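You operate a simulated robot arm through the tools that you are given. There is no shell and no other tool. Be economical: measure what you need, move in short steps, check, and stop when the job is done.

The job below is to be done with a simulated robot arm. You get a single attempt, and the scene is never put back.

## Task
Press the vent button three times. Open the left desk drawer, put the steel weight from the middle shelf of the screen rack inside, then shut the drawer. Fetch the all green tray and set it on the top of the pump bench. Switch the blue switch on. Open the bottom grey drawer, fetch the yellow cloth from the inside of the bottom grey drawer and set it on the lower shelf of the tall wooden table and shut the drawer again. Switch the orange switch on. Put the green screen from the top of the wall bench on the top of the grey bench. The order is free. Set down upright: steel weight.

Only the result counts: the job must be done as asked and must still hold three seconds after the hand-in. Knocking over, shifting, dropping, spilling or breaking anything else fails it. Flat cloth is picked up by pressing the open fingertips on it (5 to 10 N) and closing them slowly along it; thin cloth reads only 2 to 8 mm in the jaws.

## Robot
A 7-joint arm with a two-finger parallel gripper on a trunk, on a base that drives. Base frame: it is fixed to the floor where the robot stands at the start and does not move with it; the origin is under the middle of the robot, x ahead of it, y to its left, z up. Readings come in mm, degrees, newtons and seconds.
With the tool pointing down near the work surface it reaches from about 160 to 480 mm from the robot's upright axis, wherever it stands. Its first joint turns from -166.0 to 166.0 degrees. Places, roughly: all green tray (12x5x4 cm) [-900, 600, 500]; blue switch [-6300, 300, 900]; bottom grey drawer [-6900, 400, 300]; green screen (19x4x25 cm) [-8800, 100, 1000]; left desk drawer [600, 400, 700]; left desk drawer inside [700, 400, 700]; lower shelf of the tall wooden table [-6500, -4300, 400]; orange switch [-7100, 300, 800]; steel weight (8x5x5 cm) [-700, 600, 500]; top of the grey bench [-6800, 600, 800]; top of the pump bench [-3700, 600, 800]; vent button [500, 0, 900]; yellow cloth (11x8x3 cm) [-7000, 400, 300]. Payload 3.43 kg.
Tool frame: the origin (TCP) lies between the finger pads and is the grasp point; the fingertips stand 34 mm ahead of it; z points along the fingers, y is the line along which they close. The gripper opens to 128 mm. The fingers are 24 mm wide and 12 mm thick; the gripper's body (48 by 130 mm) begins 96 mm behind the TCP.
Orientation is told as [roll, pitch, yaw] about the base's x, y, z axes, in that order, counted from this pose: with the fingers straight down and closing along the base's y, the tool's x points along the base's -x, its y along +y and its z along -z.

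## Interface
- The arm moves only by the tool step_arm. Its argument "commands" is a list that holds one entry, the list of rows, each a list of 7 numbers: the opening in per cent of the stroke, from 0 (shut) to 100 (fully open), then the shift along the tool's x, y, z in mm, then the turn, a rotation vector about the tool's x, y, z in degrees. In form: [[[hand, tx, ty, tz, ax, ay, az], ...]]. A call has 1 to 10 rows; each row is the pose to reach, as a shift and turn from the pose commanded when the call began, along the tool's axes at that moment. Each row takes 0.2 s and may step no farther than 50 mm and 8.6 degrees from the row before; otherwise, or with a gripper value out of range, the whole call is refused. Where a pose cannot be reached the arm comes as near as it can. A force on the tool above 40 N (or 10 N above the force at the start of the call, whichever is more), or a blocked arm, ends the call early, and 0.2 s more pass. Each finger travels about 108 mm/s and halts on what it meets, pressing with about 31 N; the grip force reading is that of the motor and also rises with nothing between the fingers. The clock runs only during rows and for 0.2 s after the last one: add rows that repeat a pose to give the fingers time. The reply holds the time, the measured pose of the TCP, the force on the tool along the base axes, the opening and the grip force, in the units named above and with some noise, with the torque about the TCP (base axes, N m) and any sound that the robot's microphone picked up.
- Cameras (640 x 400 px; columns grow to the right, rows downward): "scene" is now at [1.9, 133.7, 1472.4]; the picture's right is [-0.07, -1.00, 0.00], its down [-0.32, 0.02, -0.95] and it looks along [0.94, -0.07, -0.32] (base axes); focal length 214 px, centre (320, 200). "wrist" rides on the gripper at [76, -11, -160] in the tool frame; the picture's right is [0.15, 0.99, 0.00], its down [-0.88, 0.13, -0.46] and it looks along [-0.45, 0.07, 0.89] (tool axes); focal length 234 px, centre (320, 200). There is no depth. A picture from a camera that has moved, and an enlarged one, comes with that camera's place and axes in the base frame and with its lens.
- capture(camera): a new picture of that camera. No time passes.
- lift_body(by): slides the trunk up (or, below 0, down) by that many mm; the arm and the scene camera ride with it, the base frame stays. It gives what a move gives, with no picture.
- roll_base(legs): drives the robot by 1 to 6 legs, each [ahead, left, turn to the left] in mm, mm and degrees, along the robot's own axes; the way and the turn of a leg run together, so that a leg with both is an arc; at most 1500 mm and 180 degrees a leg. The arm and the cameras ride along, it lands a little off, and it stops where it bumps. It gives what a move gives.
- aim_head(pan, tilt): turns the head with the scene camera to pan (to the left, within 86 degrees either way) and tilt (down, from -29 to 69), counted from straight ahead of the robot. It gives what a move gives.
- enlarge(camera, box): a new picture of the part [left, top, right, bottom] of that camera's present view, enlarged. No time passes.
- close_job(): hands the job in; it is judged then, once.

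Go step by step. Nothing tells you exact positions but the pictures and the camera data: compare them with the known pose of the tool, close in by small moves and look again before you grip or let go. The budget is 217 turns and 218 pictures, counting those below and the enlarged ones. Unless the task says otherwise, let go and move clear before handing in.

The tools are called as name(argument=value, ...) on one line, values as JSON. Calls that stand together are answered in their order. step_arm: Moves the arm, as the interface text tells. Its arguments: {"type":"object","properties":{"commands":{"type":"array","items":{"type":"array","items":{"type":"array","items":{"type":"number"}}}}},"required":["commands"]} The other tools are called the same way: lift_body (by) slides the trunk up or down; roll_base (legs) drives the base; aim_head (pan, tilt) turns the head that bears the scene camera; capture (camera) takes a picture; enlarge (camera, box) takes an enlarged picture of a part of a camera's view; close_job () hands the job in.

At the start:

```text
time_s: 0.0
position: [74.9, 418.3, 1180.7]
ee_rot: [-0.2, 0.1, 0.0]
contact_force: [0.4, -0.1, -0.4]
torque: [0.03, -0.03, 0.0]
grip_width: 127.8
grasp_force: 0.1
trunk travel left (down, up): [-150.0, 174.0]
robot x, y, heading: [1.1, 2.2, -0.2]
head pan, tilt: [85.9, 68.8]
```

scene: 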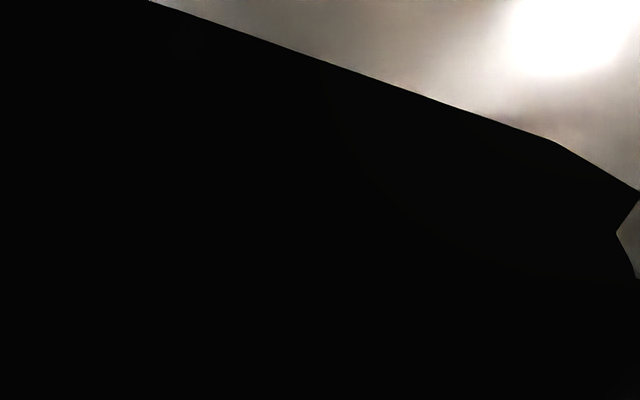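
wrist: 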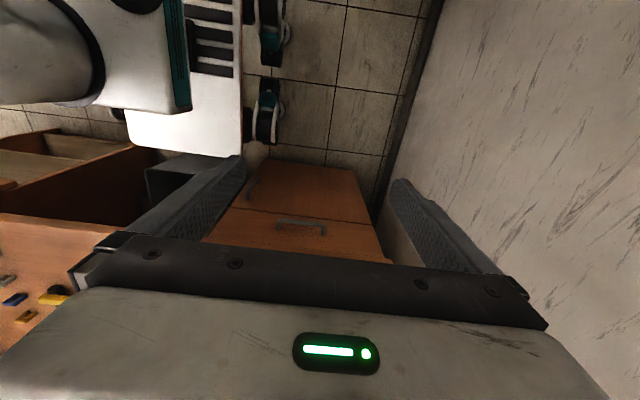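

The scene view is blocked by the arm; the wrist camera shows the desk with drawers beside a wall. I'll aim the head ahead first to see the desk.

aim_head(pan=0, tilt=35)

```text
time_s: 1.6
position: [75.5, 418.8, 1182.1]
ee_rot: [-0.2, 0.1, 0.0]
contact_force: [0.4, -0.3, -0.9]
torque: [0.0, -0.03, 0.01]
grip_width: 127.8
grasp_force: 0.1
trunk travel left (down, up): [-150.0, 174.0]
robot x, y, heading: [2.5, 1.5, 0.0]
head pan, tilt: [0.0, 35.0]
```

capture(camera="scene")

```text
215 pictures are left
camera scene: at [1.8, 133.3, 1472.2], right [-0.08, -1.0, 0.0], down [-0.32, 0.03, -0.95], along [0.94, -0.08, -0.33], focal length 214 px, centre (320, 200)
```

scene: 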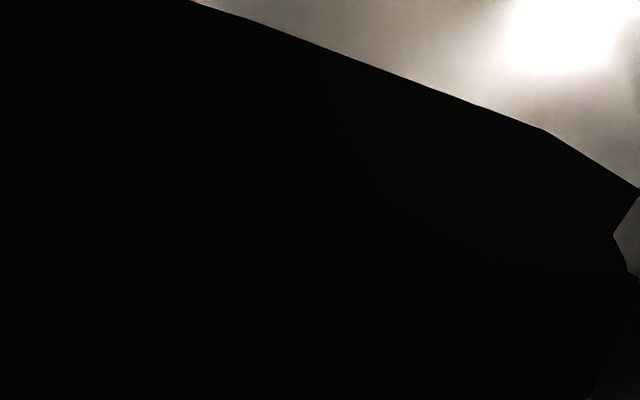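

The view hardly changed, although the head reports a new angle. I'll try other head angles to see whether the camera follows.

aim_head(pan=-60, tilt=30)

capture(camera="scene")

capture(camera="wrist")

```text
time_s: 2.9
position: [75.5, 418.0, 1181.9]
ee_rot: [-0.2, 0.0, -0.1]
contact_force: [0.2, 0.1, 1.1]
torque: [-0.04, -0.01, 0.03]
grip_width: 128.1
grasp_force: 0.0
trunk travel left (down, up): [-150.0, 174.0]
robot x, y, heading: [-1.2, 0.5, 0.2]
head pan, tilt: [-60.0, 30.0]
```

```text
214 pictures are left
camera scene: at [-1.3, 120.8, 1461.5], right [-0.22, -0.98, 0.0], down [-0.42, 0.09, -0.9], along [0.88, -0.2, -0.43], focal length 214 px, centre (320, 200)
```

scene: 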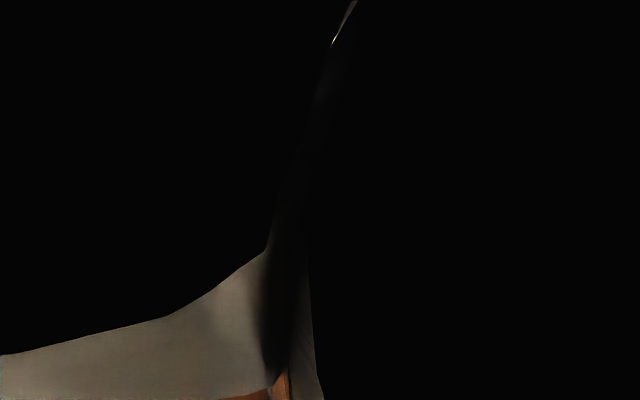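

```text
213 pictures are left
camera wrist: at [1.7, 407.1, 1341.8], right [-0.14, 0.99, 0.0], down [0.88, 0.13, 0.45], along [0.45, 0.06, -0.89], focal length 234 px, centre (320, 200)
```

wrist: 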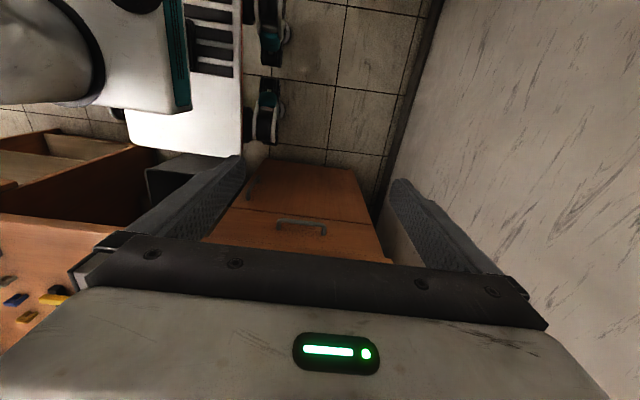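

The camera pose answers only partly to the head commands, and the arm seems to block both the head and the view. I'll run a neutral time step to see whether the head simply lags.

step_arm(commands=[[[100, 0, 0, 0, 0, 0, 0], [100, 0, 0, 0, 0, 0, 0], [100, 0, 0, 0, 0, 0, 0], [100, 0, 0, 0, 0, 0, 0], [100, 0, 0, 0, 0, 0, 0]]])

enlarge(camera="scene", box=[0, 0, 640, 400])

```text
time_s: 4.1
position: [75.9, 417.2, 1181.9]
ee_rot: [-0.2, 0.1, -0.2]
contact_force: [-0.7, 1.0, 0.3]
torque: [0.0, 0.02, 0.0]
grip_width: 127.7
grasp_force: 0.1
trunk travel left (down, up): [-150.0, 174.0]
robot x, y, heading: [0.0, 2.9, -0.0]
head pan, tilt: [-60.0, 30.0]
```

```text
1.00 times, centred on (320, 200) of scene (not enlarged: the box is as wide or as high as the picture)
camera zoom: at [-1.4, 120.6, 1461.5], right [-0.22, -0.98, 0.0], down [-0.42, 0.09, -0.9], along [0.88, -0.2, -0.43], focal length 214 px, centre (320, 200)
```

zoom: 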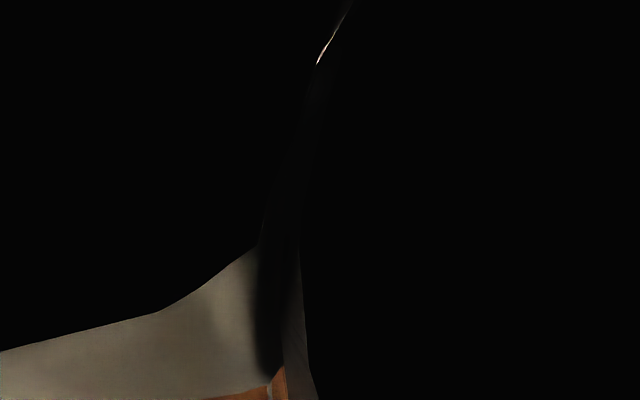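

The head stays blocked by the arm, so I'll move the hand slowly away: forward and down in free space.

step_arm(commands=[[[100, -20, 0, 20, 0, 0, 0], [100, -40, 0, 40, 0, 0, 0], [100, -60, 0, 60, 0, 0, 0], [100, -80, 0, 80, 0, 0, 0], [100, -100, 0, 100, 0, 0, 0], [100, -120, 0, 120, 0, 0, 0]]])

capture(camera="scene")

capture(camera="wrist")

```text
time_s: 5.5
position: [193.5, 418.9, 1061.4]
ee_rot: [-0.2, 0.1, 0.1]
contact_force: [0.5, -0.5, 0.2]
torque: [0.01, -0.01, -0.01]
grip_width: 127.8
grasp_force: 0.0
trunk travel left (down, up): [-150.0, 174.0]
robot x, y, heading: [2.8, 0.1, 0.3]
head pan, tilt: [-60.0, 30.0]
```

```text
211 pictures are left
camera scene: at [-45.9, 62.3, 1454.5], right [-0.87, -0.5, 0.0], down [-0.25, 0.43, -0.87], along [0.43, -0.75, -0.5], focal length 214 px, centre (320, 200)
```

scene: 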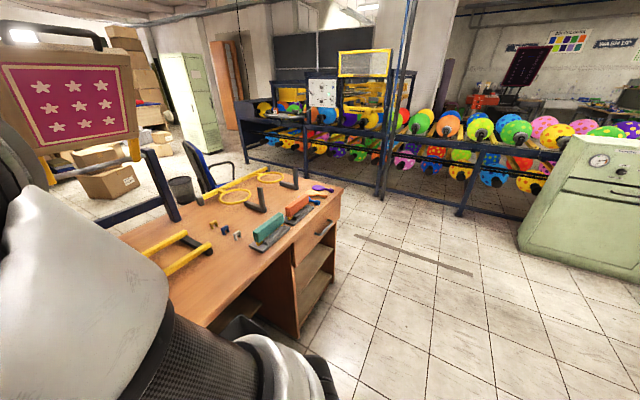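

```text
210 pictures are left
camera wrist: at [120.1, 406.8, 1221.0], right [-0.15, 0.99, 0.0], down [0.88, 0.13, 0.45], along [0.45, 0.06, -0.89], focal length 234 px, centre (320, 200)
```

wrist: 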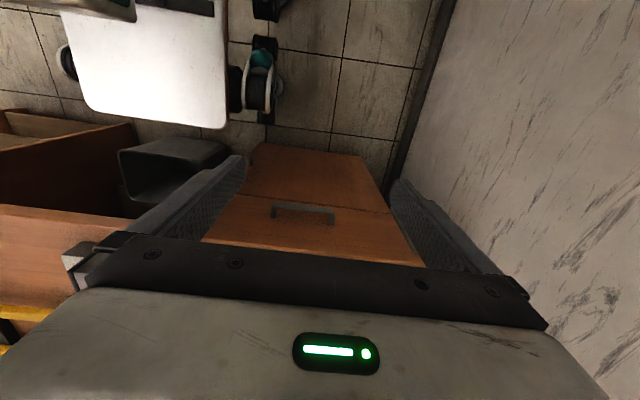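

The head is free now, and I see the desk. I'll look straight ahead and to the left.

aim_head(pan=0, tilt=40)

capture(camera="scene")

```text
time_s: 6.8
position: [194.6, 417.5, 1061.0]
ee_rot: [-0.1, 0.1, 0.0]
contact_force: [0.4, -1.0, 0.4]
torque: [0.0, 0.0, 0.04]
grip_width: 128.1
grasp_force: 0.0
trunk travel left (down, up): [-150.0, 174.0]
robot x, y, heading: [2.9, 1.3, 0.0]
head pan, tilt: [0.0, 40.0]
```

```text
209 pictures are left
camera scene: at [-6.1, 140.6, 1439.1], right [0.0, -1.0, 0.0], down [-0.64, 0.0, -0.77], along [0.77, 0.0, -0.64], focal length 214 px, centre (320, 200)
```

scene: 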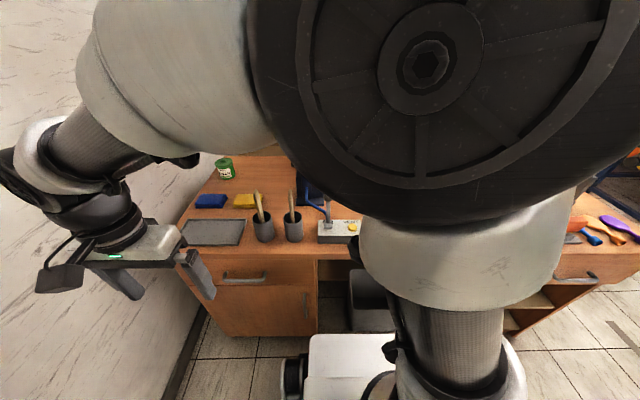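

I located the left drawer handle near (398, 402, 748). Now I'll zoom in on the desktop box that probably carries the vent button.

enlarge(camera="scene", box=[180, 150, 380, 275])

aim_head(pan=30, tilt=55)

capture(camera="scene")

```text
3.20 times, centred on (280, 212) of scene
camera zoom: at [-6.1, 140.6, 1439.1], right [0.0, -1.0, 0.0], down [-0.64, 0.0, -0.77], along [0.77, 0.0, -0.64], focal length 686 px, centre (448, 160)
```

zoom: 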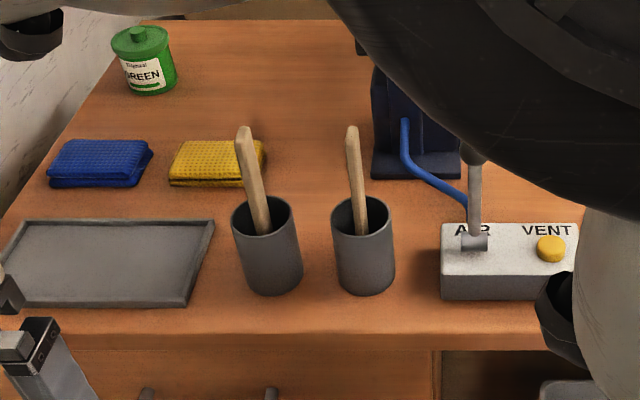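

```text
time_s: 7.8
position: [193.6, 417.6, 1062.8]
ee_rot: [0.0, 0.1, 0.0]
contact_force: [0.5, -0.3, 0.7]
torque: [0.04, -0.05, -0.03]
grip_width: 128.1
grasp_force: 0.1
trunk travel left (down, up): [-150.0, 174.0]
robot x, y, heading: [0.7, 0.3, 0.0]
head pan, tilt: [30.0, 55.0]
```

```text
207 pictures are left
camera scene: at [-26.0, 177.7, 1422.0], right [0.49, -0.87, 0.0], down [-0.69, -0.39, -0.61], along [0.53, 0.3, -0.79], focal length 214 px, centre (320, 200)
```

scene: 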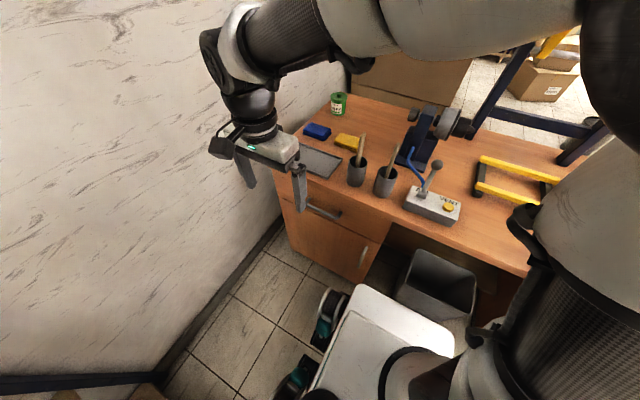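

The yellow VENT button is near (493, 28, ~900), with an air lever left of it. I'll bring the shut hand round in front of it, above the desk edge and clear of the cups.

step_arm(commands=[[[60, -26, -36, -20, 0, 0, 0], [20, -52, -72, -40, 0, 0, 0], [0, -78, -108, -40, 0, 0, 0], [0, -104, -145, -40, 0, 0, 0], [0, -130, -181, -40, 0, 0, 0], [0, -156, -218, -40, 0, 0, 0], [0, -169, -262, -40, 0, 0, 0], [0, -181, -305, -40, 0, 0, 0], [0, -194, -348, -40, 0, 0, 0], [0, -206, -388, -40, 0, 0, 0]]])

capture(camera="wrist")

capture(camera="scene")

```text
time_s: 9.9
position: [399.5, 30.1, 1101.6]
ee_rot: [-0.3, 0.1, 0.0]
contact_force: [0.3, 0.9, 0.5]
torque: [-0.02, 0.0, 0.02]
grip_width: 0.2
grasp_force: 31.0
trunk travel left (down, up): [-150.0, 174.0]
robot x, y, heading: [1.0, 1.7, -0.2]
head pan, tilt: [30.0, 55.0]
```

```text
206 pictures are left
camera wrist: at [326.4, 18.8, 1262.3], right [-0.15, 0.99, 0.0], down [0.88, 0.13, 0.45], along [0.45, 0.06, -0.89], focal length 234 px, centre (320, 200)
```

wrist: 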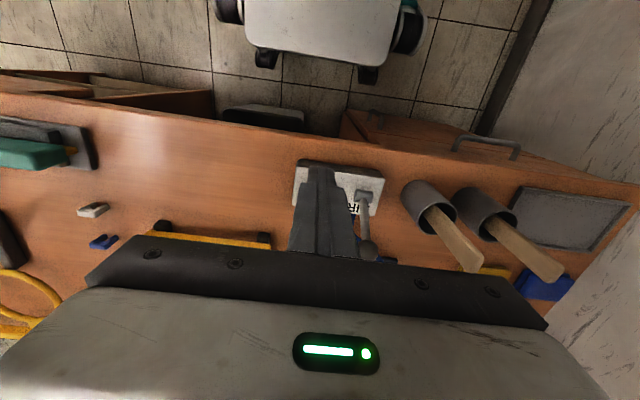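

```text
205 pictures are left
camera scene: at [-28.6, 176.8, 1418.4], right [0.5, -0.87, 0.0], down [-0.71, -0.41, -0.57], along [0.5, 0.29, -0.82], focal length 214 px, centre (320, 200)
```

scene: 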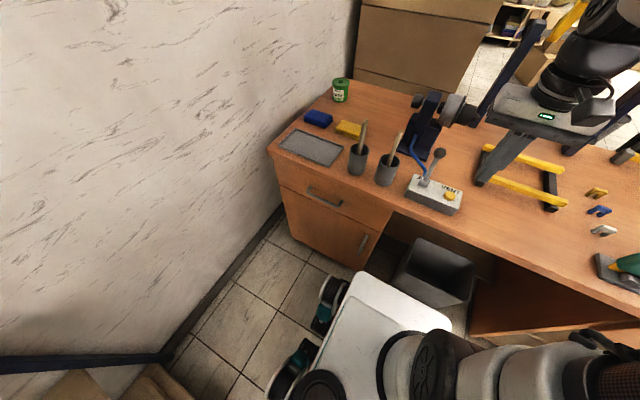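

The button should be at about (490, 27, 905), and the lever ball tops out near z 1000, so the unrotated hand clears it. I'll move above the button and check.

step_arm(commands=[[[0, -30, -1, 20, 0, 0, 0], [0, -60, -2, 50, 0, 0, 0], [0, -88, -3, 85, 0, 0, 0], [0, -89, -3, 115, 0, 0, 0], [0, -89, -3, 115, 0, 0, 0]]])

enlarge(camera="scene", box=[380, 100, 540, 240])

capture(camera="wrist")

```text
time_s: 11.2
position: [489.8, 27.3, 986.1]
ee_rot: [-0.2, 0.1, 0.0]
contact_force: [-0.6, -0.5, -0.3]
torque: [-0.04, 0.02, -0.01]
grip_width: 0.0
grasp_force: 31.5
trunk travel left (down, up): [-150.0, 174.0]
robot x, y, heading: [1.1, 3.1, 0.1]
head pan, tilt: [30.0, 55.0]
```

```text
2.86 times, centred on (460, 170) of scene
camera zoom: at [-28.6, 176.8, 1418.4], right [0.5, -0.87, 0.0], down [-0.71, -0.41, -0.57], along [0.5, 0.29, -0.82], focal length 613 px, centre (-80, 286)
```

zoom: 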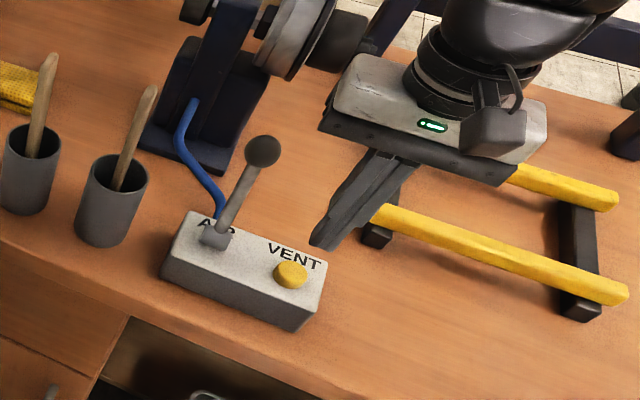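

```text
203 pictures are left
camera wrist: at [417.0, 15.6, 1146.1], right [-0.15, 0.99, 0.0], down [0.88, 0.13, 0.45], along [0.45, 0.06, -0.89], focal length 234 px, centre (320, 200)
```

wrist: 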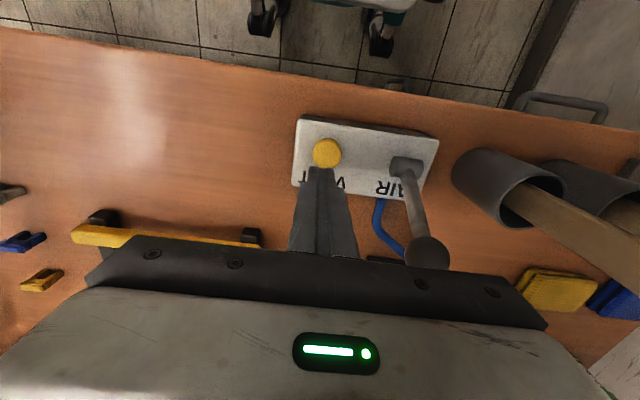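

The fingertips hang just above the yellow button, which I now place at (486, 32, ~907). I'll press down slowly.

step_arm(commands=[[[0, 3, 4, 10, 0, 0, 0], [0, 3, 4, 25, 0, 0, 0], [0, 3, 4, 35, 0, 0, 0], [0, 3, 4, 39, 0, 0, 0], [0, 3, 4, 42, 0, 0, 0], [0, 3, 4, 44, 0, 0, 0], [0, 3, 4, 46, 0, 0, 0]]])

capture(camera="wrist")

```text
time_s: 12.8
position: [487.6, 29.3, 943.4]
ee_rot: [-0.2, -0.2, 0.0]
contact_force: [3.5, -1.3, 20.5]
torque: [-0.04, -0.03, 0.0]
grip_width: 0.0
grasp_force: 31.1
trunk travel left (down, up): [-150.0, 174.0]
robot x, y, heading: [0.9, 0.2, 0.2]
head pan, tilt: [30.0, 55.0]
heard: click
```

```text
202 pictures are left
camera wrist: at [412.2, 19.3, 1103.1], right [-0.15, 0.99, 0.0], down [0.88, 0.13, 0.46], along [0.45, 0.06, -0.89], focal length 234 px, centre (320, 200)
```

wrist: 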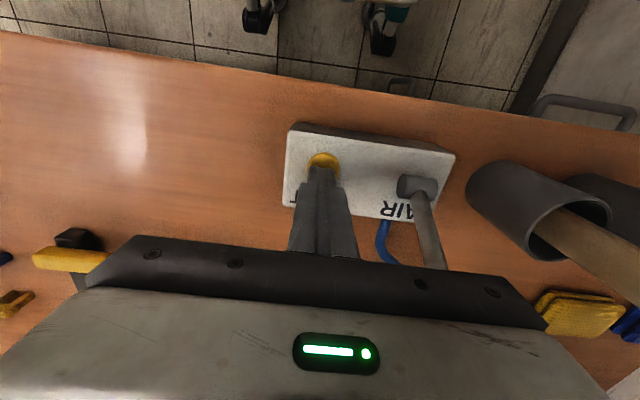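

One click was heard. I'll lift off fully and press a second time, in one call.

step_arm(commands=[[[0, 0, 0, -10, 0, 0, 0], [0, 0, 0, -20, 0, 0, 0], [0, 0, 0, -20, 0, 0, 0], [0, 0, 0, -20, 0, 0, 0]]])

step_arm(commands=[[[0, 0, 0, 10, 0, 0, 0], [0, 0, 0, 14, 0, 0, 0], [0, 0, 0, 17, 0, 0, 0], [0, 0, 0, 19, 0, 0, 0], [0, 0, 0, 20, 0, 0, 0], [0, 0, 0, 20, 0, 0, 0]]])

step_arm(commands=[[[0, 0, 0, -10, 0, 0, 0], [0, 0, 0, -20, 0, 0, 0], [0, 0, 0, -20, 0, 0, 0], [0, 0, 0, -20, 0, 0, 0]]])

```text
time_s: 13.8
position: [486.2, 29.8, 960.8]
ee_rot: [-0.1, 0.1, 0.0]
contact_force: [-0.1, 0.3, 0.5]
torque: [0.01, 0.03, 0.03]
grip_width: 0.0
grasp_force: 31.3
trunk travel left (down, up): [-150.0, 174.0]
robot x, y, heading: [-3.6, 4.7, 0.2]
head pan, tilt: [30.0, 55.0]
```

```text
time_s: 15.2
position: [487.8, 29.6, 943.2]
ee_rot: [-0.3, -0.2, 0.1]
contact_force: [-0.5, 0.2, 20.0]
torque: [-0.04, 0.08, 0.01]
grip_width: 0.0
grasp_force: 31.0
trunk travel left (down, up): [-150.0, 174.0]
robot x, y, heading: [-1.4, -1.4, -0.0]
head pan, tilt: [30.0, 55.0]
heard: click
```

```text
time_s: 16.1
position: [486.4, 30.6, 961.4]
ee_rot: [-0.2, 0.0, 0.1]
contact_force: [0.7, -0.1, 0.1]
torque: [0.0, 0.0, 0.0]
grip_width: 0.2
grasp_force: 31.1
trunk travel left (down, up): [-150.0, 174.0]
robot x, y, heading: [2.4, 2.3, -0.0]
head pan, tilt: [30.0, 55.0]
```

Two clean clicks so far; now the third press, then I'll lift well clear.

step_arm(commands=[[[0, 0, 0, 10, 0, 0, 0], [0, 0, 0, 14, 0, 0, 0], [0, 0, 0, 17, 0, 0, 0], [0, 0, 0, 19, 0, 0, 0], [0, 0, 0, 20, 0, 0, 0], [0, 0, 0, 20, 0, 0, 0]]])

step_arm(commands=[[[0, 0, 0, -20, 0, 0, 0], [0, 0, 0, -60, 0, 0, 0], [0, 0, 0, -100, 0, 0, 0], [0, 30, 0, -130, 0, 0, 0], [0, 70, 0, -140, 0, 0, 0], [0, 110, 0, -140, 0, 0, 0]]])

aim_head(pan=60, tilt=20)

capture(camera="scene")

aim_head(pan=86, tilt=35)

capture(camera="scene")

```text
time_s: 17.6
position: [486.8, 30.2, 943.1]
ee_rot: [-0.2, -0.1, 0.0]
contact_force: [-0.5, -1.5, 22.4]
torque: [-0.02, 0.07, 0.02]
grip_width: 0.2
grasp_force: 30.6
trunk travel left (down, up): [-150.0, 174.0]
robot x, y, heading: [-1.4, 0.8, -0.0]
head pan, tilt: [30.0, 55.0]
heard: click
```

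```text
time_s: 18.9
position: [376.3, 31.1, 1082.0]
ee_rot: [-0.2, 0.0, 0.1]
contact_force: [0.0, 0.1, 0.7]
torque: [0.01, 0.04, 0.0]
grip_width: 0.1
grasp_force: 31.7
trunk travel left (down, up): [-150.0, 174.0]
robot x, y, heading: [-2.5, 1.2, 0.2]
head pan, tilt: [30.0, 55.0]
```

```text
time_s: 20.0
position: [377.3, 31.8, 1081.9]
ee_rot: [-0.1, 0.0, 0.0]
contact_force: [-0.5, 0.2, -0.6]
torque: [0.01, 0.01, 0.03]
grip_width: 0.0
grasp_force: 31.3
trunk travel left (down, up): [-150.0, 174.0]
robot x, y, heading: [-0.7, 2.5, -0.4]
head pan, tilt: [60.0, 20.0]
```

```text
201 pictures are left
camera scene: at [-44.5, 221.3, 1470.4], right [0.87, -0.5, 0.0], down [-0.17, -0.3, -0.94], along [0.47, 0.81, -0.34], focal length 214 px, centre (320, 200)
```

scene: 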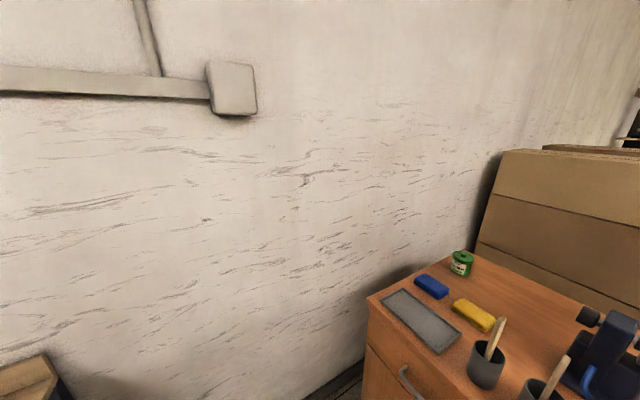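

```text
time_s: 20.9
position: [376.8, 31.4, 1081.7]
ee_rot: [-0.2, 0.2, -0.1]
contact_force: [-0.5, 0.2, 0.3]
torque: [0.03, -0.04, -0.02]
grip_width: 0.1
grasp_force: 31.0
trunk travel left (down, up): [-150.0, 174.0]
robot x, y, heading: [-1.9, -1.7, -0.1]
head pan, tilt: [85.9, 35.0]
```

```text
200 pictures are left
camera scene: at [-84.8, 228.6, 1446.7], right [1.0, -0.07, 0.0], down [-0.04, -0.57, -0.82], along [0.06, 0.82, -0.57], focal length 214 px, centre (320, 200)
```

scene: 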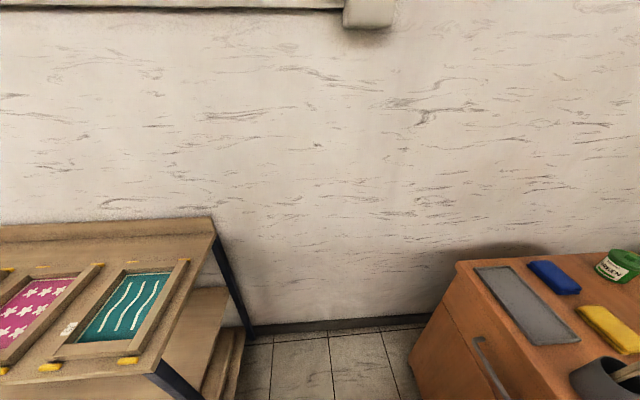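

All three presses clicked. Next I'll turn the hand to point forward with the fingers closing vertically, moving to the space in front of the left drawer.

step_arm(commands=[[[10, 13, 27, 2, 4.62, -4.62, -4.62], [20, 26, 54, 4, 9.24, -9.24, -9.24], [30, 39, 81, 6, 13.86, -13.86, -13.86], [40, 52, 108, 8, 18.48, -18.48, -18.48], [40, 65, 135, 10, 23.1, -23.1, -23.1], [40, 78, 162, 12, 27.7, -27.7, -27.7], [40, 91, 189, 14, 32.3, -32.3, -32.3], [40, 104, 216, 16, 36.95, -36.95, -36.95], [40, 117, 243, 18, 41.6, -41.6, -41.6], [40, 130, 270, 20, 46.2, -46.2, -46.2]]])

capture(camera="wrist")

```text
time_s: 23.1
position: [245.6, 302.9, 1062.2]
ee_rot: [-62.2, -17.0, 62.0]
contact_force: [0.6, -0.5, 0.4]
torque: [-0.06, 0.0, 0.04]
grip_width: 51.5
grasp_force: 0.1
trunk travel left (down, up): [-150.0, 174.0]
robot x, y, heading: [1.1, -0.8, -0.1]
head pan, tilt: [85.9, 35.0]
```

```text
199 pictures are left
camera wrist: at [82.4, 279.2, 1120.1], right [-0.36, 0.32, -0.88], down [-0.03, 0.94, 0.35], along [0.93, 0.15, -0.32], focal length 234 px, centre (320, 200)
```

wrist: 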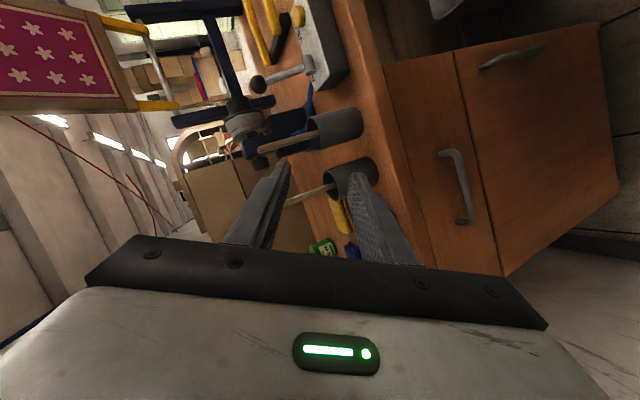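

The rotation works and the drawer handle comes into view. I'll finish the turn, then lower to the handle's height.

step_arm(commands=[[[40, 0, 0, 0, 4.62, -4.62, -4.62], [40, 0, 0, 0, 9.24, -9.24, -9.24], [40, 0, 0, 0, 13.86, -13.86, -13.86], [40, 0, 0, 0, 18.48, -18.48, -18.48], [40, 0, 0, 0, 23.1, -23.1, -23.1]]])

step_arm(commands=[[[40, -14, 43, 3, 0, 0, 0], [40, -28, 86, 6, 0, 0, 0], [40, -42, 129, 9, 0, 0, 0], [40, -56, 172, 12, 0, 0, 0], [40, -70, 215, 15, 0, 0, 0], [40, -84, 258, 18, 0, 0, 0], [40, -98, 300, 20, 0, 0, 0]]])

capture(camera="wrist")

capture(camera="scene")

```text
time_s: 24.3
position: [246.4, 300.3, 1061.2]
ee_rot: [-90.0, 0.1, 90.1]
contact_force: [-0.6, 1.1, 0.7]
torque: [0.04, 0.02, 0.03]
grip_width: 51.3
grasp_force: 0.2
trunk travel left (down, up): [-150.0, 174.0]
robot x, y, heading: [0.6, -0.4, -0.0]
head pan, tilt: [85.9, 35.0]
```

```text
time_s: 25.9
position: [269.4, 398.2, 759.5]
ee_rot: [-90.0, 0.2, 90.0]
contact_force: [0.1, -0.4, -0.4]
torque: [0.0, 0.0, 0.01]
grip_width: 51.2
grasp_force: 0.0
trunk travel left (down, up): [-150.0, 174.0]
robot x, y, heading: [0.6, 0.9, 0.2]
head pan, tilt: [85.9, 35.0]
```

```text
198 pictures are left
camera wrist: at [110.3, 322.5, 771.3], right [0.0, -0.15, -0.99], down [-0.46, 0.88, -0.13], along [0.89, 0.45, -0.07], focal length 234 px, centre (320, 200)
```

wrist: 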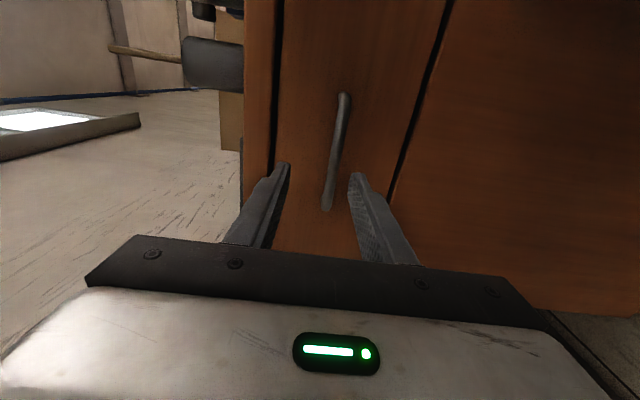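

```text
197 pictures are left
camera scene: at [-84.8, 228.3, 1446.8], right [1.0, -0.07, 0.0], down [-0.04, -0.57, -0.82], along [0.06, 0.82, -0.57], focal length 214 px, centre (320, 200)
```

scene: 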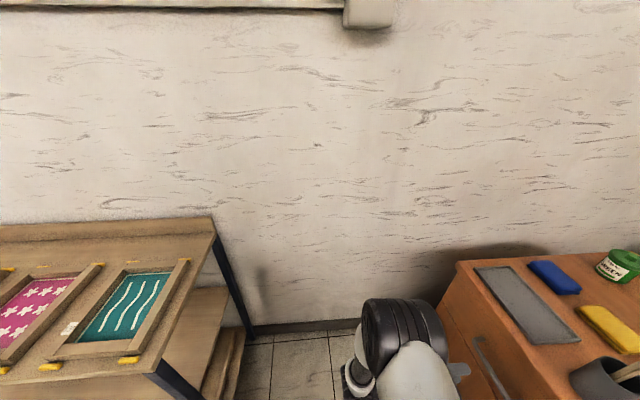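

The handle bar sits at about y 333–482, z 738. I'll align vertically and approach to just short of it, then look.

step_arm(commands=[[[40, -6, 10, 30, 0, 0, 0], [40, -6, 20, 60, 0, 0, 0], [40, -6, 21, 95, 0, 0, 0], [40, -6, 21, 95, 0, 0, 0]]])

capture(camera="wrist")

```text
time_s: 26.9
position: [360.3, 403.5, 738.6]
ee_rot: [-89.9, 0.2, 90.1]
contact_force: [-0.7, -0.2, -1.1]
torque: [0.0, 0.0, 0.0]
grip_width: 51.2
grasp_force: 0.1
trunk travel left (down, up): [-150.0, 174.0]
robot x, y, heading: [-2.0, -4.8, -0.1]
head pan, tilt: [85.9, 35.0]
```

```text
196 pictures are left
camera wrist: at [202.0, 327.4, 750.3], right [0.0, -0.15, -0.99], down [-0.46, 0.88, -0.13], along [0.89, 0.45, -0.07], focal length 234 px, centre (320, 200)
```

wrist: 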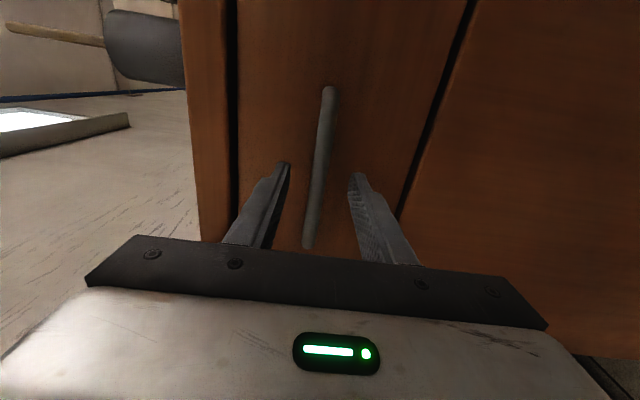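

The bar lies between the open fingers. I'll advance a bit more and close on it.

step_arm(commands=[[[40, 0, 0, 10, 0, 0, 0], [40, 0, 0, 20, 0, 0, 0], [20, 0, 0, 20, 0, 0, 0], [0, 0, 0, 20, 0, 0, 0], [0, 0, 0, 20, 0, 0, 0], [0, 0, 0, 20, 0, 0, 0]]])

capture(camera="wrist")

```text
time_s: 28.3
position: [381.5, 403.4, 740.9]
ee_rot: [-90.0, 0.0, 90.0]
contact_force: [1.7, 0.4, 1.7]
torque: [0.23, -0.01, -0.19]
grip_width: 13.8
grasp_force: 45.0
trunk travel left (down, up): [-150.0, 174.0]
robot x, y, heading: [0.9, -1.9, 0.1]
head pan, tilt: [85.9, 35.0]
```

```text
195 pictures are left
camera wrist: at [222.3, 327.4, 751.5], right [0.0, -0.15, -0.99], down [-0.46, 0.88, -0.13], along [0.89, 0.45, -0.07], focal length 234 px, centre (320, 200)
```

wrist: 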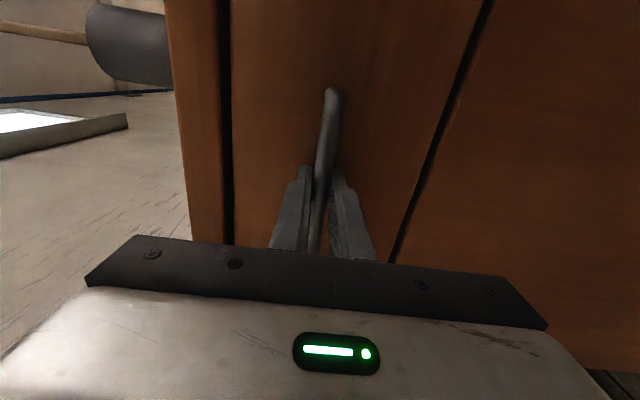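

Gripped (13.8 mm bar). Now I'll pull the drawer straight back with the arm, in small steps.

step_arm(commands=[[[0, 0, 0, -10, 0, 0, 0], [0, 0, 0, -25, 0, 0, 0], [0, 0, 0, -40, 0, 0, 0], [0, 0, 0, -60, 0, 0, 0], [0, 0, 0, -80, 0, 0, 0], [0, 0, 0, -100, 0, 0, 0], [0, 0, 0, -120, 0, 0, 0], [0, 0, 0, -140, 0, 0, 0]]])

capture(camera="wrist")

```text
time_s: 30.1
position: [240.6, 404.7, 740.7]
ee_rot: [-89.8, 0.2, 89.9]
contact_force: [-0.8, -7.4, 2.2]
torque: [0.3, -0.02, 0.5]
grip_width: 13.9
grasp_force: 45.0
trunk travel left (down, up): [-150.0, 174.0]
robot x, y, heading: [-2.5, 0.4, -0.1]
head pan, tilt: [85.9, 35.0]
```

```text
194 pictures are left
camera wrist: at [82.0, 327.6, 751.7], right [0.0, -0.15, -0.99], down [-0.45, 0.88, -0.13], along [0.89, 0.45, -0.07], focal length 234 px, centre (320, 200)
```

wrist: 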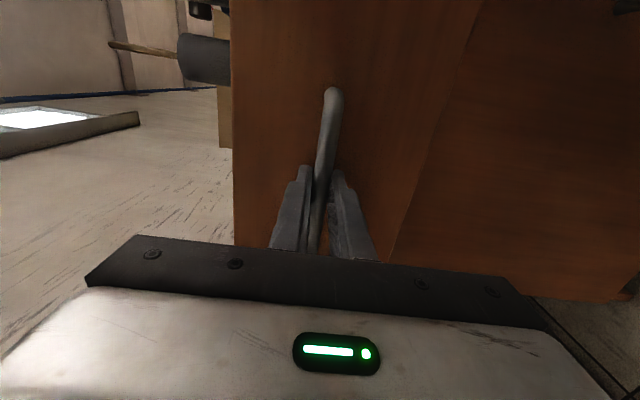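

The drawer follows. I'll pull about 90 mm more.

step_arm(commands=[[[0, 0, 0, -15, 0, 0, 0], [0, 0, 0, -30, 0, 0, 0], [0, 0, 0, -45, 0, 0, 0], [0, 0, 0, -60, 0, 0, 0], [0, 0, 0, -75, 0, 0, 0], [0, 0, 0, -90, 0, 0, 0]]])

aim_head(pan=60, tilt=50)

capture(camera="scene")

```text
time_s: 31.5
position: [175.5, 403.9, 740.4]
ee_rot: [-89.9, 0.1, 87.1]
contact_force: [1.3, 37.7, -13.7]
torque: [-0.29, 0.12, 0.29]
grip_width: 14.0
grasp_force: 45.4
trunk travel left (down, up): [-150.0, 174.0]
robot x, y, heading: [0.3, -3.3, -0.1]
head pan, tilt: [85.9, 35.0]
```

```text
time_s: 32.4
position: [176.5, 400.5, 740.6]
ee_rot: [-89.8, 0.2, 87.1]
contact_force: [-0.3, 37.0, -14.0]
torque: [0.17, 0.07, 0.31]
grip_width: 13.6
grasp_force: 45.0
trunk travel left (down, up): [-150.0, 174.0]
robot x, y, heading: [-2.8, 3.7, -0.1]
head pan, tilt: [60.0, 50.0]
```

```text
193 pictures are left
camera scene: at [-52.3, 210.2, 1424.4], right [0.87, -0.5, 0.0], down [-0.38, -0.67, -0.64], along [0.32, 0.56, -0.77], focal length 214 px, centre (320, 200)
```

scene: 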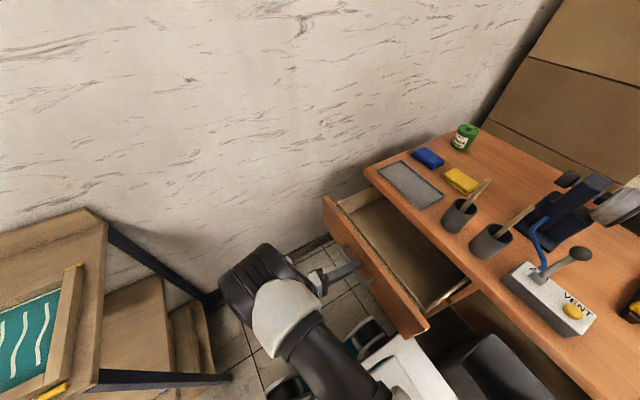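

The drawer is about 205 mm open, and the arm is at its limit there. I'll relax the strain, open the fingers and back the base off.

step_arm(commands=[[[0, 0, 0, 12, 0, 0, 0], [0, 0, 0, 25, 0, 0, 0], [20, 0, 0, 25, 0, 0, 0], [40, 0, 0, 25, 0, 0, 0], [40, 0, 0, 25, 0, 0, 0]]])

```text
time_s: 33.6
position: [193.5, 401.1, 743.1]
ee_rot: [-89.8, -0.3, 87.4]
contact_force: [0.3, -0.4, -0.4]
torque: [0.0, -0.02, 0.05]
grip_width: 51.4
grasp_force: 0.2
trunk travel left (down, up): [-150.0, 174.0]
robot x, y, heading: [4.0, -1.4, 0.0]
head pan, tilt: [60.0, 50.0]
```

roll_base(legs=[[-120, 0, 0]])

capture(camera="scene")

capture(camera="wrist")

```text
time_s: 34.8
position: [75.4, 398.6, 741.7]
ee_rot: [-89.9, 0.0, 87.4]
contact_force: [-0.1, -0.4, -0.3]
torque: [0.01, -0.02, 0.01]
grip_width: 51.4
grasp_force: 0.0
trunk travel left (down, up): [-150.0, 174.0]
robot x, y, heading: [-120.6, -0.5, 0.3]
head pan, tilt: [60.0, 50.0]
```

```text
192 pictures are left
camera scene: at [-172.1, 207.6, 1424.9], right [0.86, -0.5, 0.0], down [-0.38, -0.66, -0.64], along [0.32, 0.56, -0.77], focal length 214 px, centre (320, 200)
```

scene: 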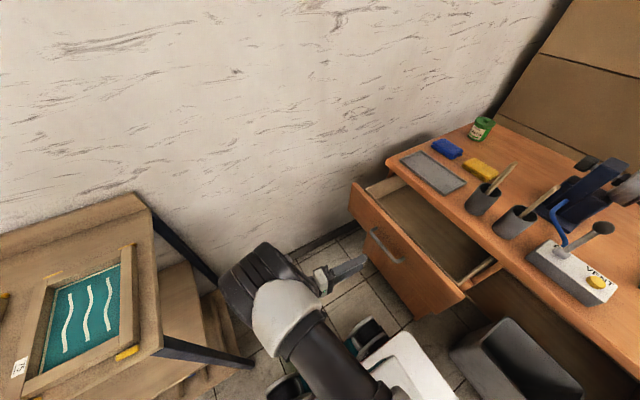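

```text
191 pictures are left
camera wrist: at [-86.5, 329.2, 753.3], right [-0.01, -0.15, -0.99], down [-0.41, 0.9, -0.13], along [0.91, 0.41, -0.07], focal length 234 px, centre (320, 200)
```

wrist: 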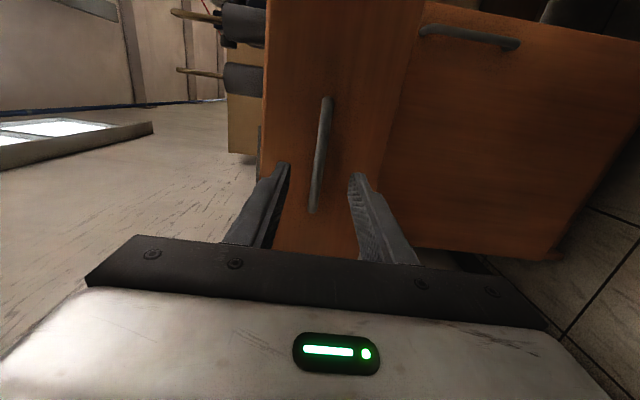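

The drawer stays open with the handle free. I'll raise the hand and swing it to the robot's front before driving to the rack.

step_arm(commands=[[[40, 0, -40, 0, 0, 0, 0], [40, 0, -85, 0, 0, 0, 0], [40, 0, -130, 0, 0, 0, 0], [40, 0, -175, 0, 0, 0, 0], [40, 0, -220, 0, 0, 0, 0], [40, 0, -265, 0, 0, 0, 0], [40, 0, -310, 0, 0, 0, 0]]])

step_arm(commands=[[[40, 44, 0, 18, 0, 0, 0], [40, 88, 0, 36, 0, 0, 0], [40, 132, 0, 54, 0, 0, 0], [40, 176, 0, 72, 0, 0, 0], [40, 220, 0, 90, 0, 0, 0], [40, 264, 0, 108, 0, 0, 0], [40, 308, 0, 126, 0, 0, 0], [40, 352, 0, 144, 0, 0, 0], [40, 396, 0, 155, 0, 0, 0]]])

aim_head(pan=86, tilt=35)

capture(camera="scene")

```text
time_s: 36.4
position: [73.2, 399.7, 1049.6]
ee_rot: [-89.8, 0.0, 87.6]
contact_force: [0.3, 0.7, -0.3]
torque: [0.02, -0.02, -0.02]
grip_width: 51.2
grasp_force: 0.2
trunk travel left (down, up): [-150.0, 174.0]
robot x, y, heading: [-118.4, 4.8, -0.1]
head pan, tilt: [60.0, 50.0]
```

```text
time_s: 38.4
position: [344.5, 47.9, 903.6]
ee_rot: [-90.0, -0.3, 87.2]
contact_force: [-1.1, -1.4, -3.9]
torque: [-0.01, -0.39, 0.26]
grip_width: 51.3
grasp_force: 0.0
out of reach, approached as far as the arm can: row 4, 5, 6, 7, 8, 9
trunk travel left (down, up): [-150.0, 174.0]
robot x, y, heading: [-120.6, 0.7, -0.3]
head pan, tilt: [60.0, 50.0]
```

```text
time_s: 39.3
position: [342.7, 55.4, 907.8]
ee_rot: [-90.6, -0.7, 87.3]
contact_force: [0.1, 0.1, 1.1]
torque: [0.0, 0.02, -0.02]
grip_width: 51.2
grasp_force: 0.0
trunk travel left (down, up): [-150.0, 174.0]
robot x, y, heading: [-122.3, -1.0, 0.1]
head pan, tilt: [85.9, 35.0]
```

```text
190 pictures are left
camera scene: at [-204.4, 228.8, 1446.6], right [1.0, -0.07, 0.0], down [-0.04, -0.57, -0.82], along [0.06, 0.82, -0.57], focal length 214 px, centre (320, 200)
```

scene: 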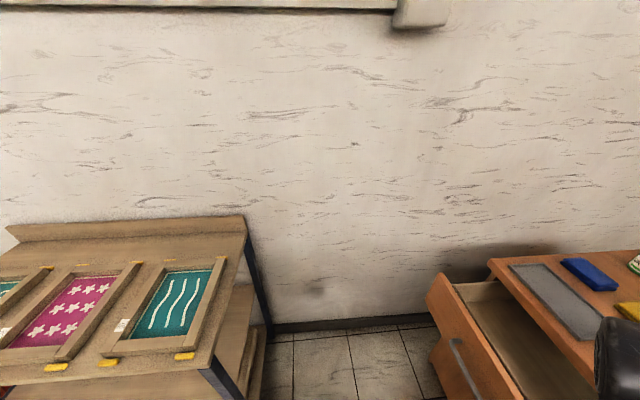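

The arm ended off the planned pose; I'll check the wrist view for anything touched.

capture(camera="wrist")

aim_head(pan=20, tilt=45)

capture(camera="scene")

```text
189 pictures are left
camera wrist: at [182.4, -14.8, 917.0], right [0.0, -0.13, -0.99], down [-0.41, 0.9, -0.12], along [0.91, 0.41, -0.05], focal length 234 px, centre (320, 200)
```

wrist: 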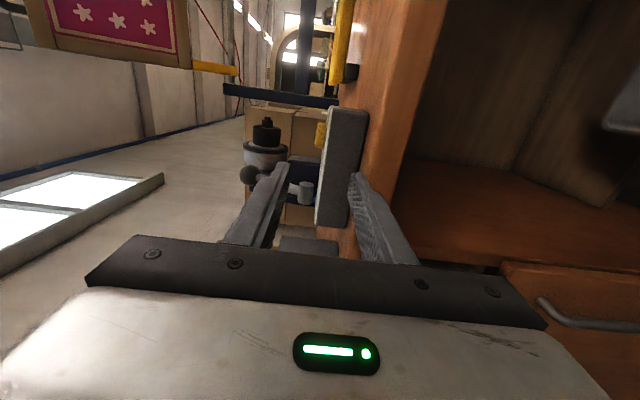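

```text
time_s: 40.7
position: [343.5, 54.5, 908.4]
ee_rot: [-90.6, -0.7, 87.3]
contact_force: [-0.5, 0.9, 0.3]
torque: [0.01, -0.04, 0.03]
grip_width: 51.1
grasp_force: 0.0
trunk travel left (down, up): [-150.0, 174.0]
robot x, y, heading: [-117.8, -1.3, -0.1]
head pan, tilt: [20.0, 45.0]
```

```text
188 pictures are left
camera scene: at [-134.4, 168.7, 1431.8], right [0.34, -0.94, 0.0], down [-0.66, -0.24, -0.71], along [0.66, 0.24, -0.71], focal length 214 px, centre (320, 200)
```

scene: 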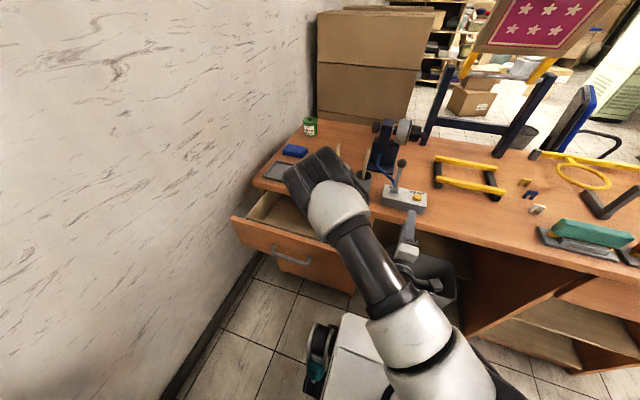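

Nothing seems touched. I'll back away, step right, turn left to face the wall side, and look along the rack.

roll_base(legs=[[-100, 0, 0], [0, -450, 0], [0, 0, 90]])

aim_head(pan=50, tilt=30)

capture(camera="scene")

aim_head(pan=-50, tilt=30)

capture(camera="scene")

```text
time_s: 50.2
position: [-281.6, 16.7, 903.0]
ee_rot: [-90.0, 0.0, 178.5]
contact_force: [1.1, -0.6, -0.1]
torque: [0.02, 0.0, 0.01]
grip_width: 51.3
grasp_force: 0.0
trunk travel left (down, up): [-150.0, 174.0]
robot x, y, heading: [-220.6, -446.9, 91.2]
head pan, tilt: [20.0, 45.0]
```

```text
time_s: 51.2
position: [-281.1, 15.2, 901.7]
ee_rot: [-90.1, 0.0, 178.4]
contact_force: [-0.5, 0.3, 0.0]
torque: [0.0, 0.05, 0.0]
grip_width: 51.2
grasp_force: 0.0
trunk travel left (down, up): [-150.0, 174.0]
robot x, y, heading: [-219.4, -447.2, 91.2]
head pan, tilt: [50.0, 30.0]
```

```text
187 pictures are left
camera scene: at [-431.2, -480.8, 1454.4], right [0.63, 0.78, 0.0], down [0.39, -0.31, -0.87], along [-0.67, 0.54, -0.5], focal length 214 px, centre (320, 200)
```

scene: 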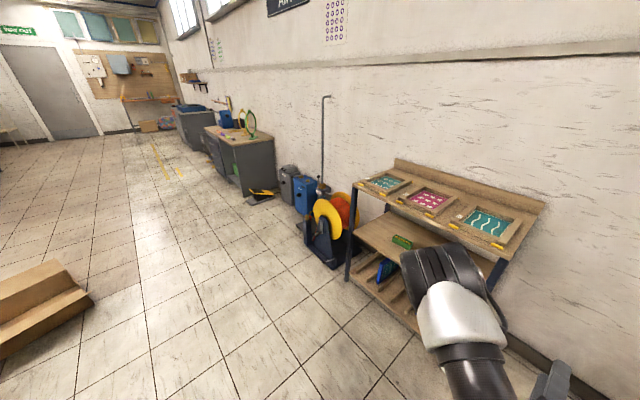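

```text
time_s: 52.9
position: [-280.4, 15.3, 902.4]
ee_rot: [-90.0, 0.0, 178.5]
contact_force: [-0.8, 0.3, 0.7]
torque: [0.0, -0.01, 0.01]
grip_width: 51.0
grasp_force: 0.1
trunk travel left (down, up): [-150.0, 174.0]
robot x, y, heading: [-224.3, -446.1, 91.3]
head pan, tilt: [-50.0, 30.0]
```

```text
186 pictures are left
camera scene: at [-292.8, -478.0, 1454.5], right [0.66, -0.75, 0.0], down [-0.38, -0.33, -0.87], along [0.65, 0.57, -0.5], focal length 214 px, centre (320, 200)
```

scene: 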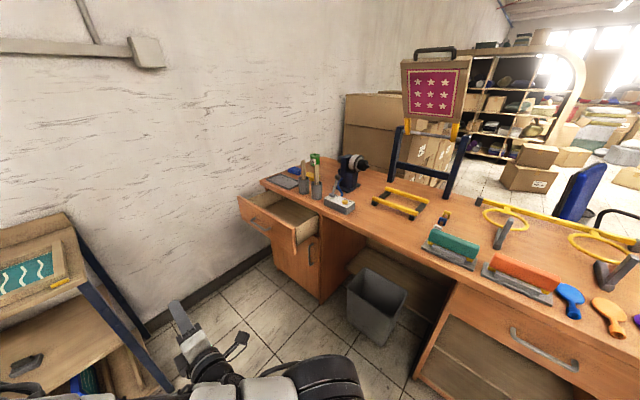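

The cups and the rest are intact. The rack's middle shelf holds the green tray near (-930, 620) and the dark steel weight near (-745, 620). I'll drive sideways in front of the rack.

roll_base(legs=[[0, 530, -1.2], [250, 0, 0]])

aim_head(pan=-20, tilt=45)

capture(camera="scene")

capture(camera="wrist")

```text
time_s: 59.9
position: [-800.2, 256.2, 902.5]
ee_rot: [-90.1, 0.0, 177.2]
contact_force: [0.7, 1.1, 0.1]
torque: [0.01, 0.0, 0.0]
grip_width: 51.5
grasp_force: 0.1
trunk travel left (down, up): [-150.0, 174.0]
robot x, y, heading: [-752.9, -206.5, 90.0]
head pan, tilt: [-50.0, 30.0]
```

```text
time_s: 60.9
position: [-800.7, 256.4, 902.6]
ee_rot: [-90.0, 0.0, 177.2]
contact_force: [-0.1, -0.1, 0.2]
torque: [0.0, 0.01, 0.02]
grip_width: 51.3
grasp_force: 0.1
trunk travel left (down, up): [-150.0, 174.0]
robot x, y, heading: [-749.6, -209.2, 89.7]
head pan, tilt: [-20.0, 45.0]
```

```text
185 pictures are left
camera scene: at [-864.1, -219.0, 1431.9], right [0.94, -0.34, 0.0], down [-0.24, -0.66, -0.71], along [0.24, 0.66, -0.71], focal length 214 px, centre (320, 200)
```

scene: 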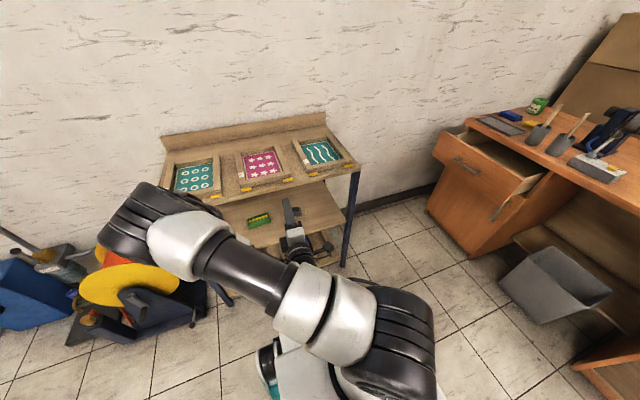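

```text
184 pictures are left
camera wrist: at [-730.8, 92.1, 913.5], right [0.15, -0.01, -0.99], down [-0.9, -0.41, -0.13], along [-0.41, 0.91, -0.07], focal length 234 px, centre (320, 200)
```

wrist: 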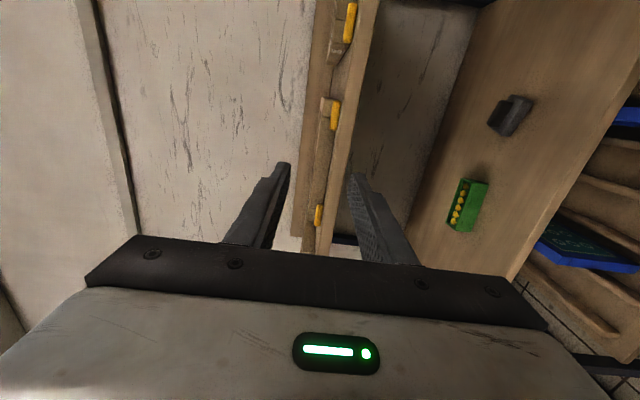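

The wrist camera sees the weight and the tray on the middle shelf. I'll zoom in on both.

enlarge(camera="wrist", box=[400, 60, 640, 260])

enlarge(camera="scene", box=[150, 120, 370, 260])

```text
2.00 times, centred on (520, 160) of wrist
camera zoom: at [-730.8, 92.1, 913.5], right [0.15, -0.01, -0.99], down [-0.9, -0.41, -0.13], along [-0.41, 0.91, -0.07], focal length 468 px, centre (-80, 280)
```

zoom: 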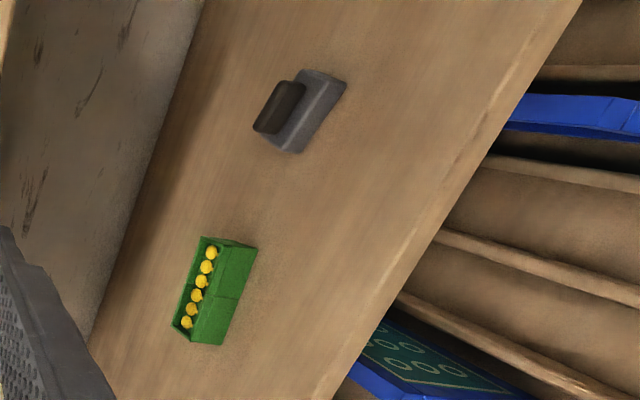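

```text
2.86 times, centred on (260, 190) of scene
camera zoom: at [-864.1, -219.0, 1431.9], right [0.94, -0.34, 0.0], down [-0.24, -0.66, -0.71], along [0.24, 0.66, -0.71], focal length 613 px, centre (491, 229)
```

zoom: 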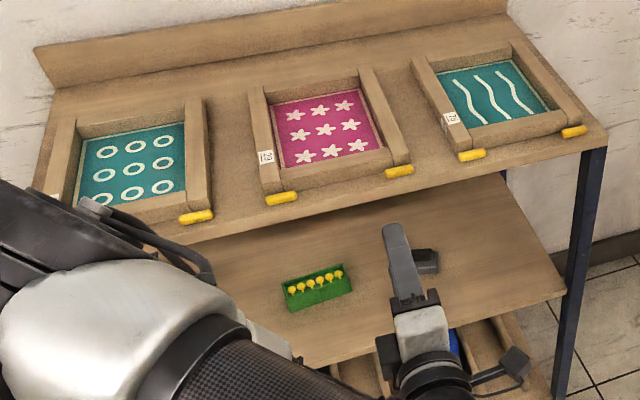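

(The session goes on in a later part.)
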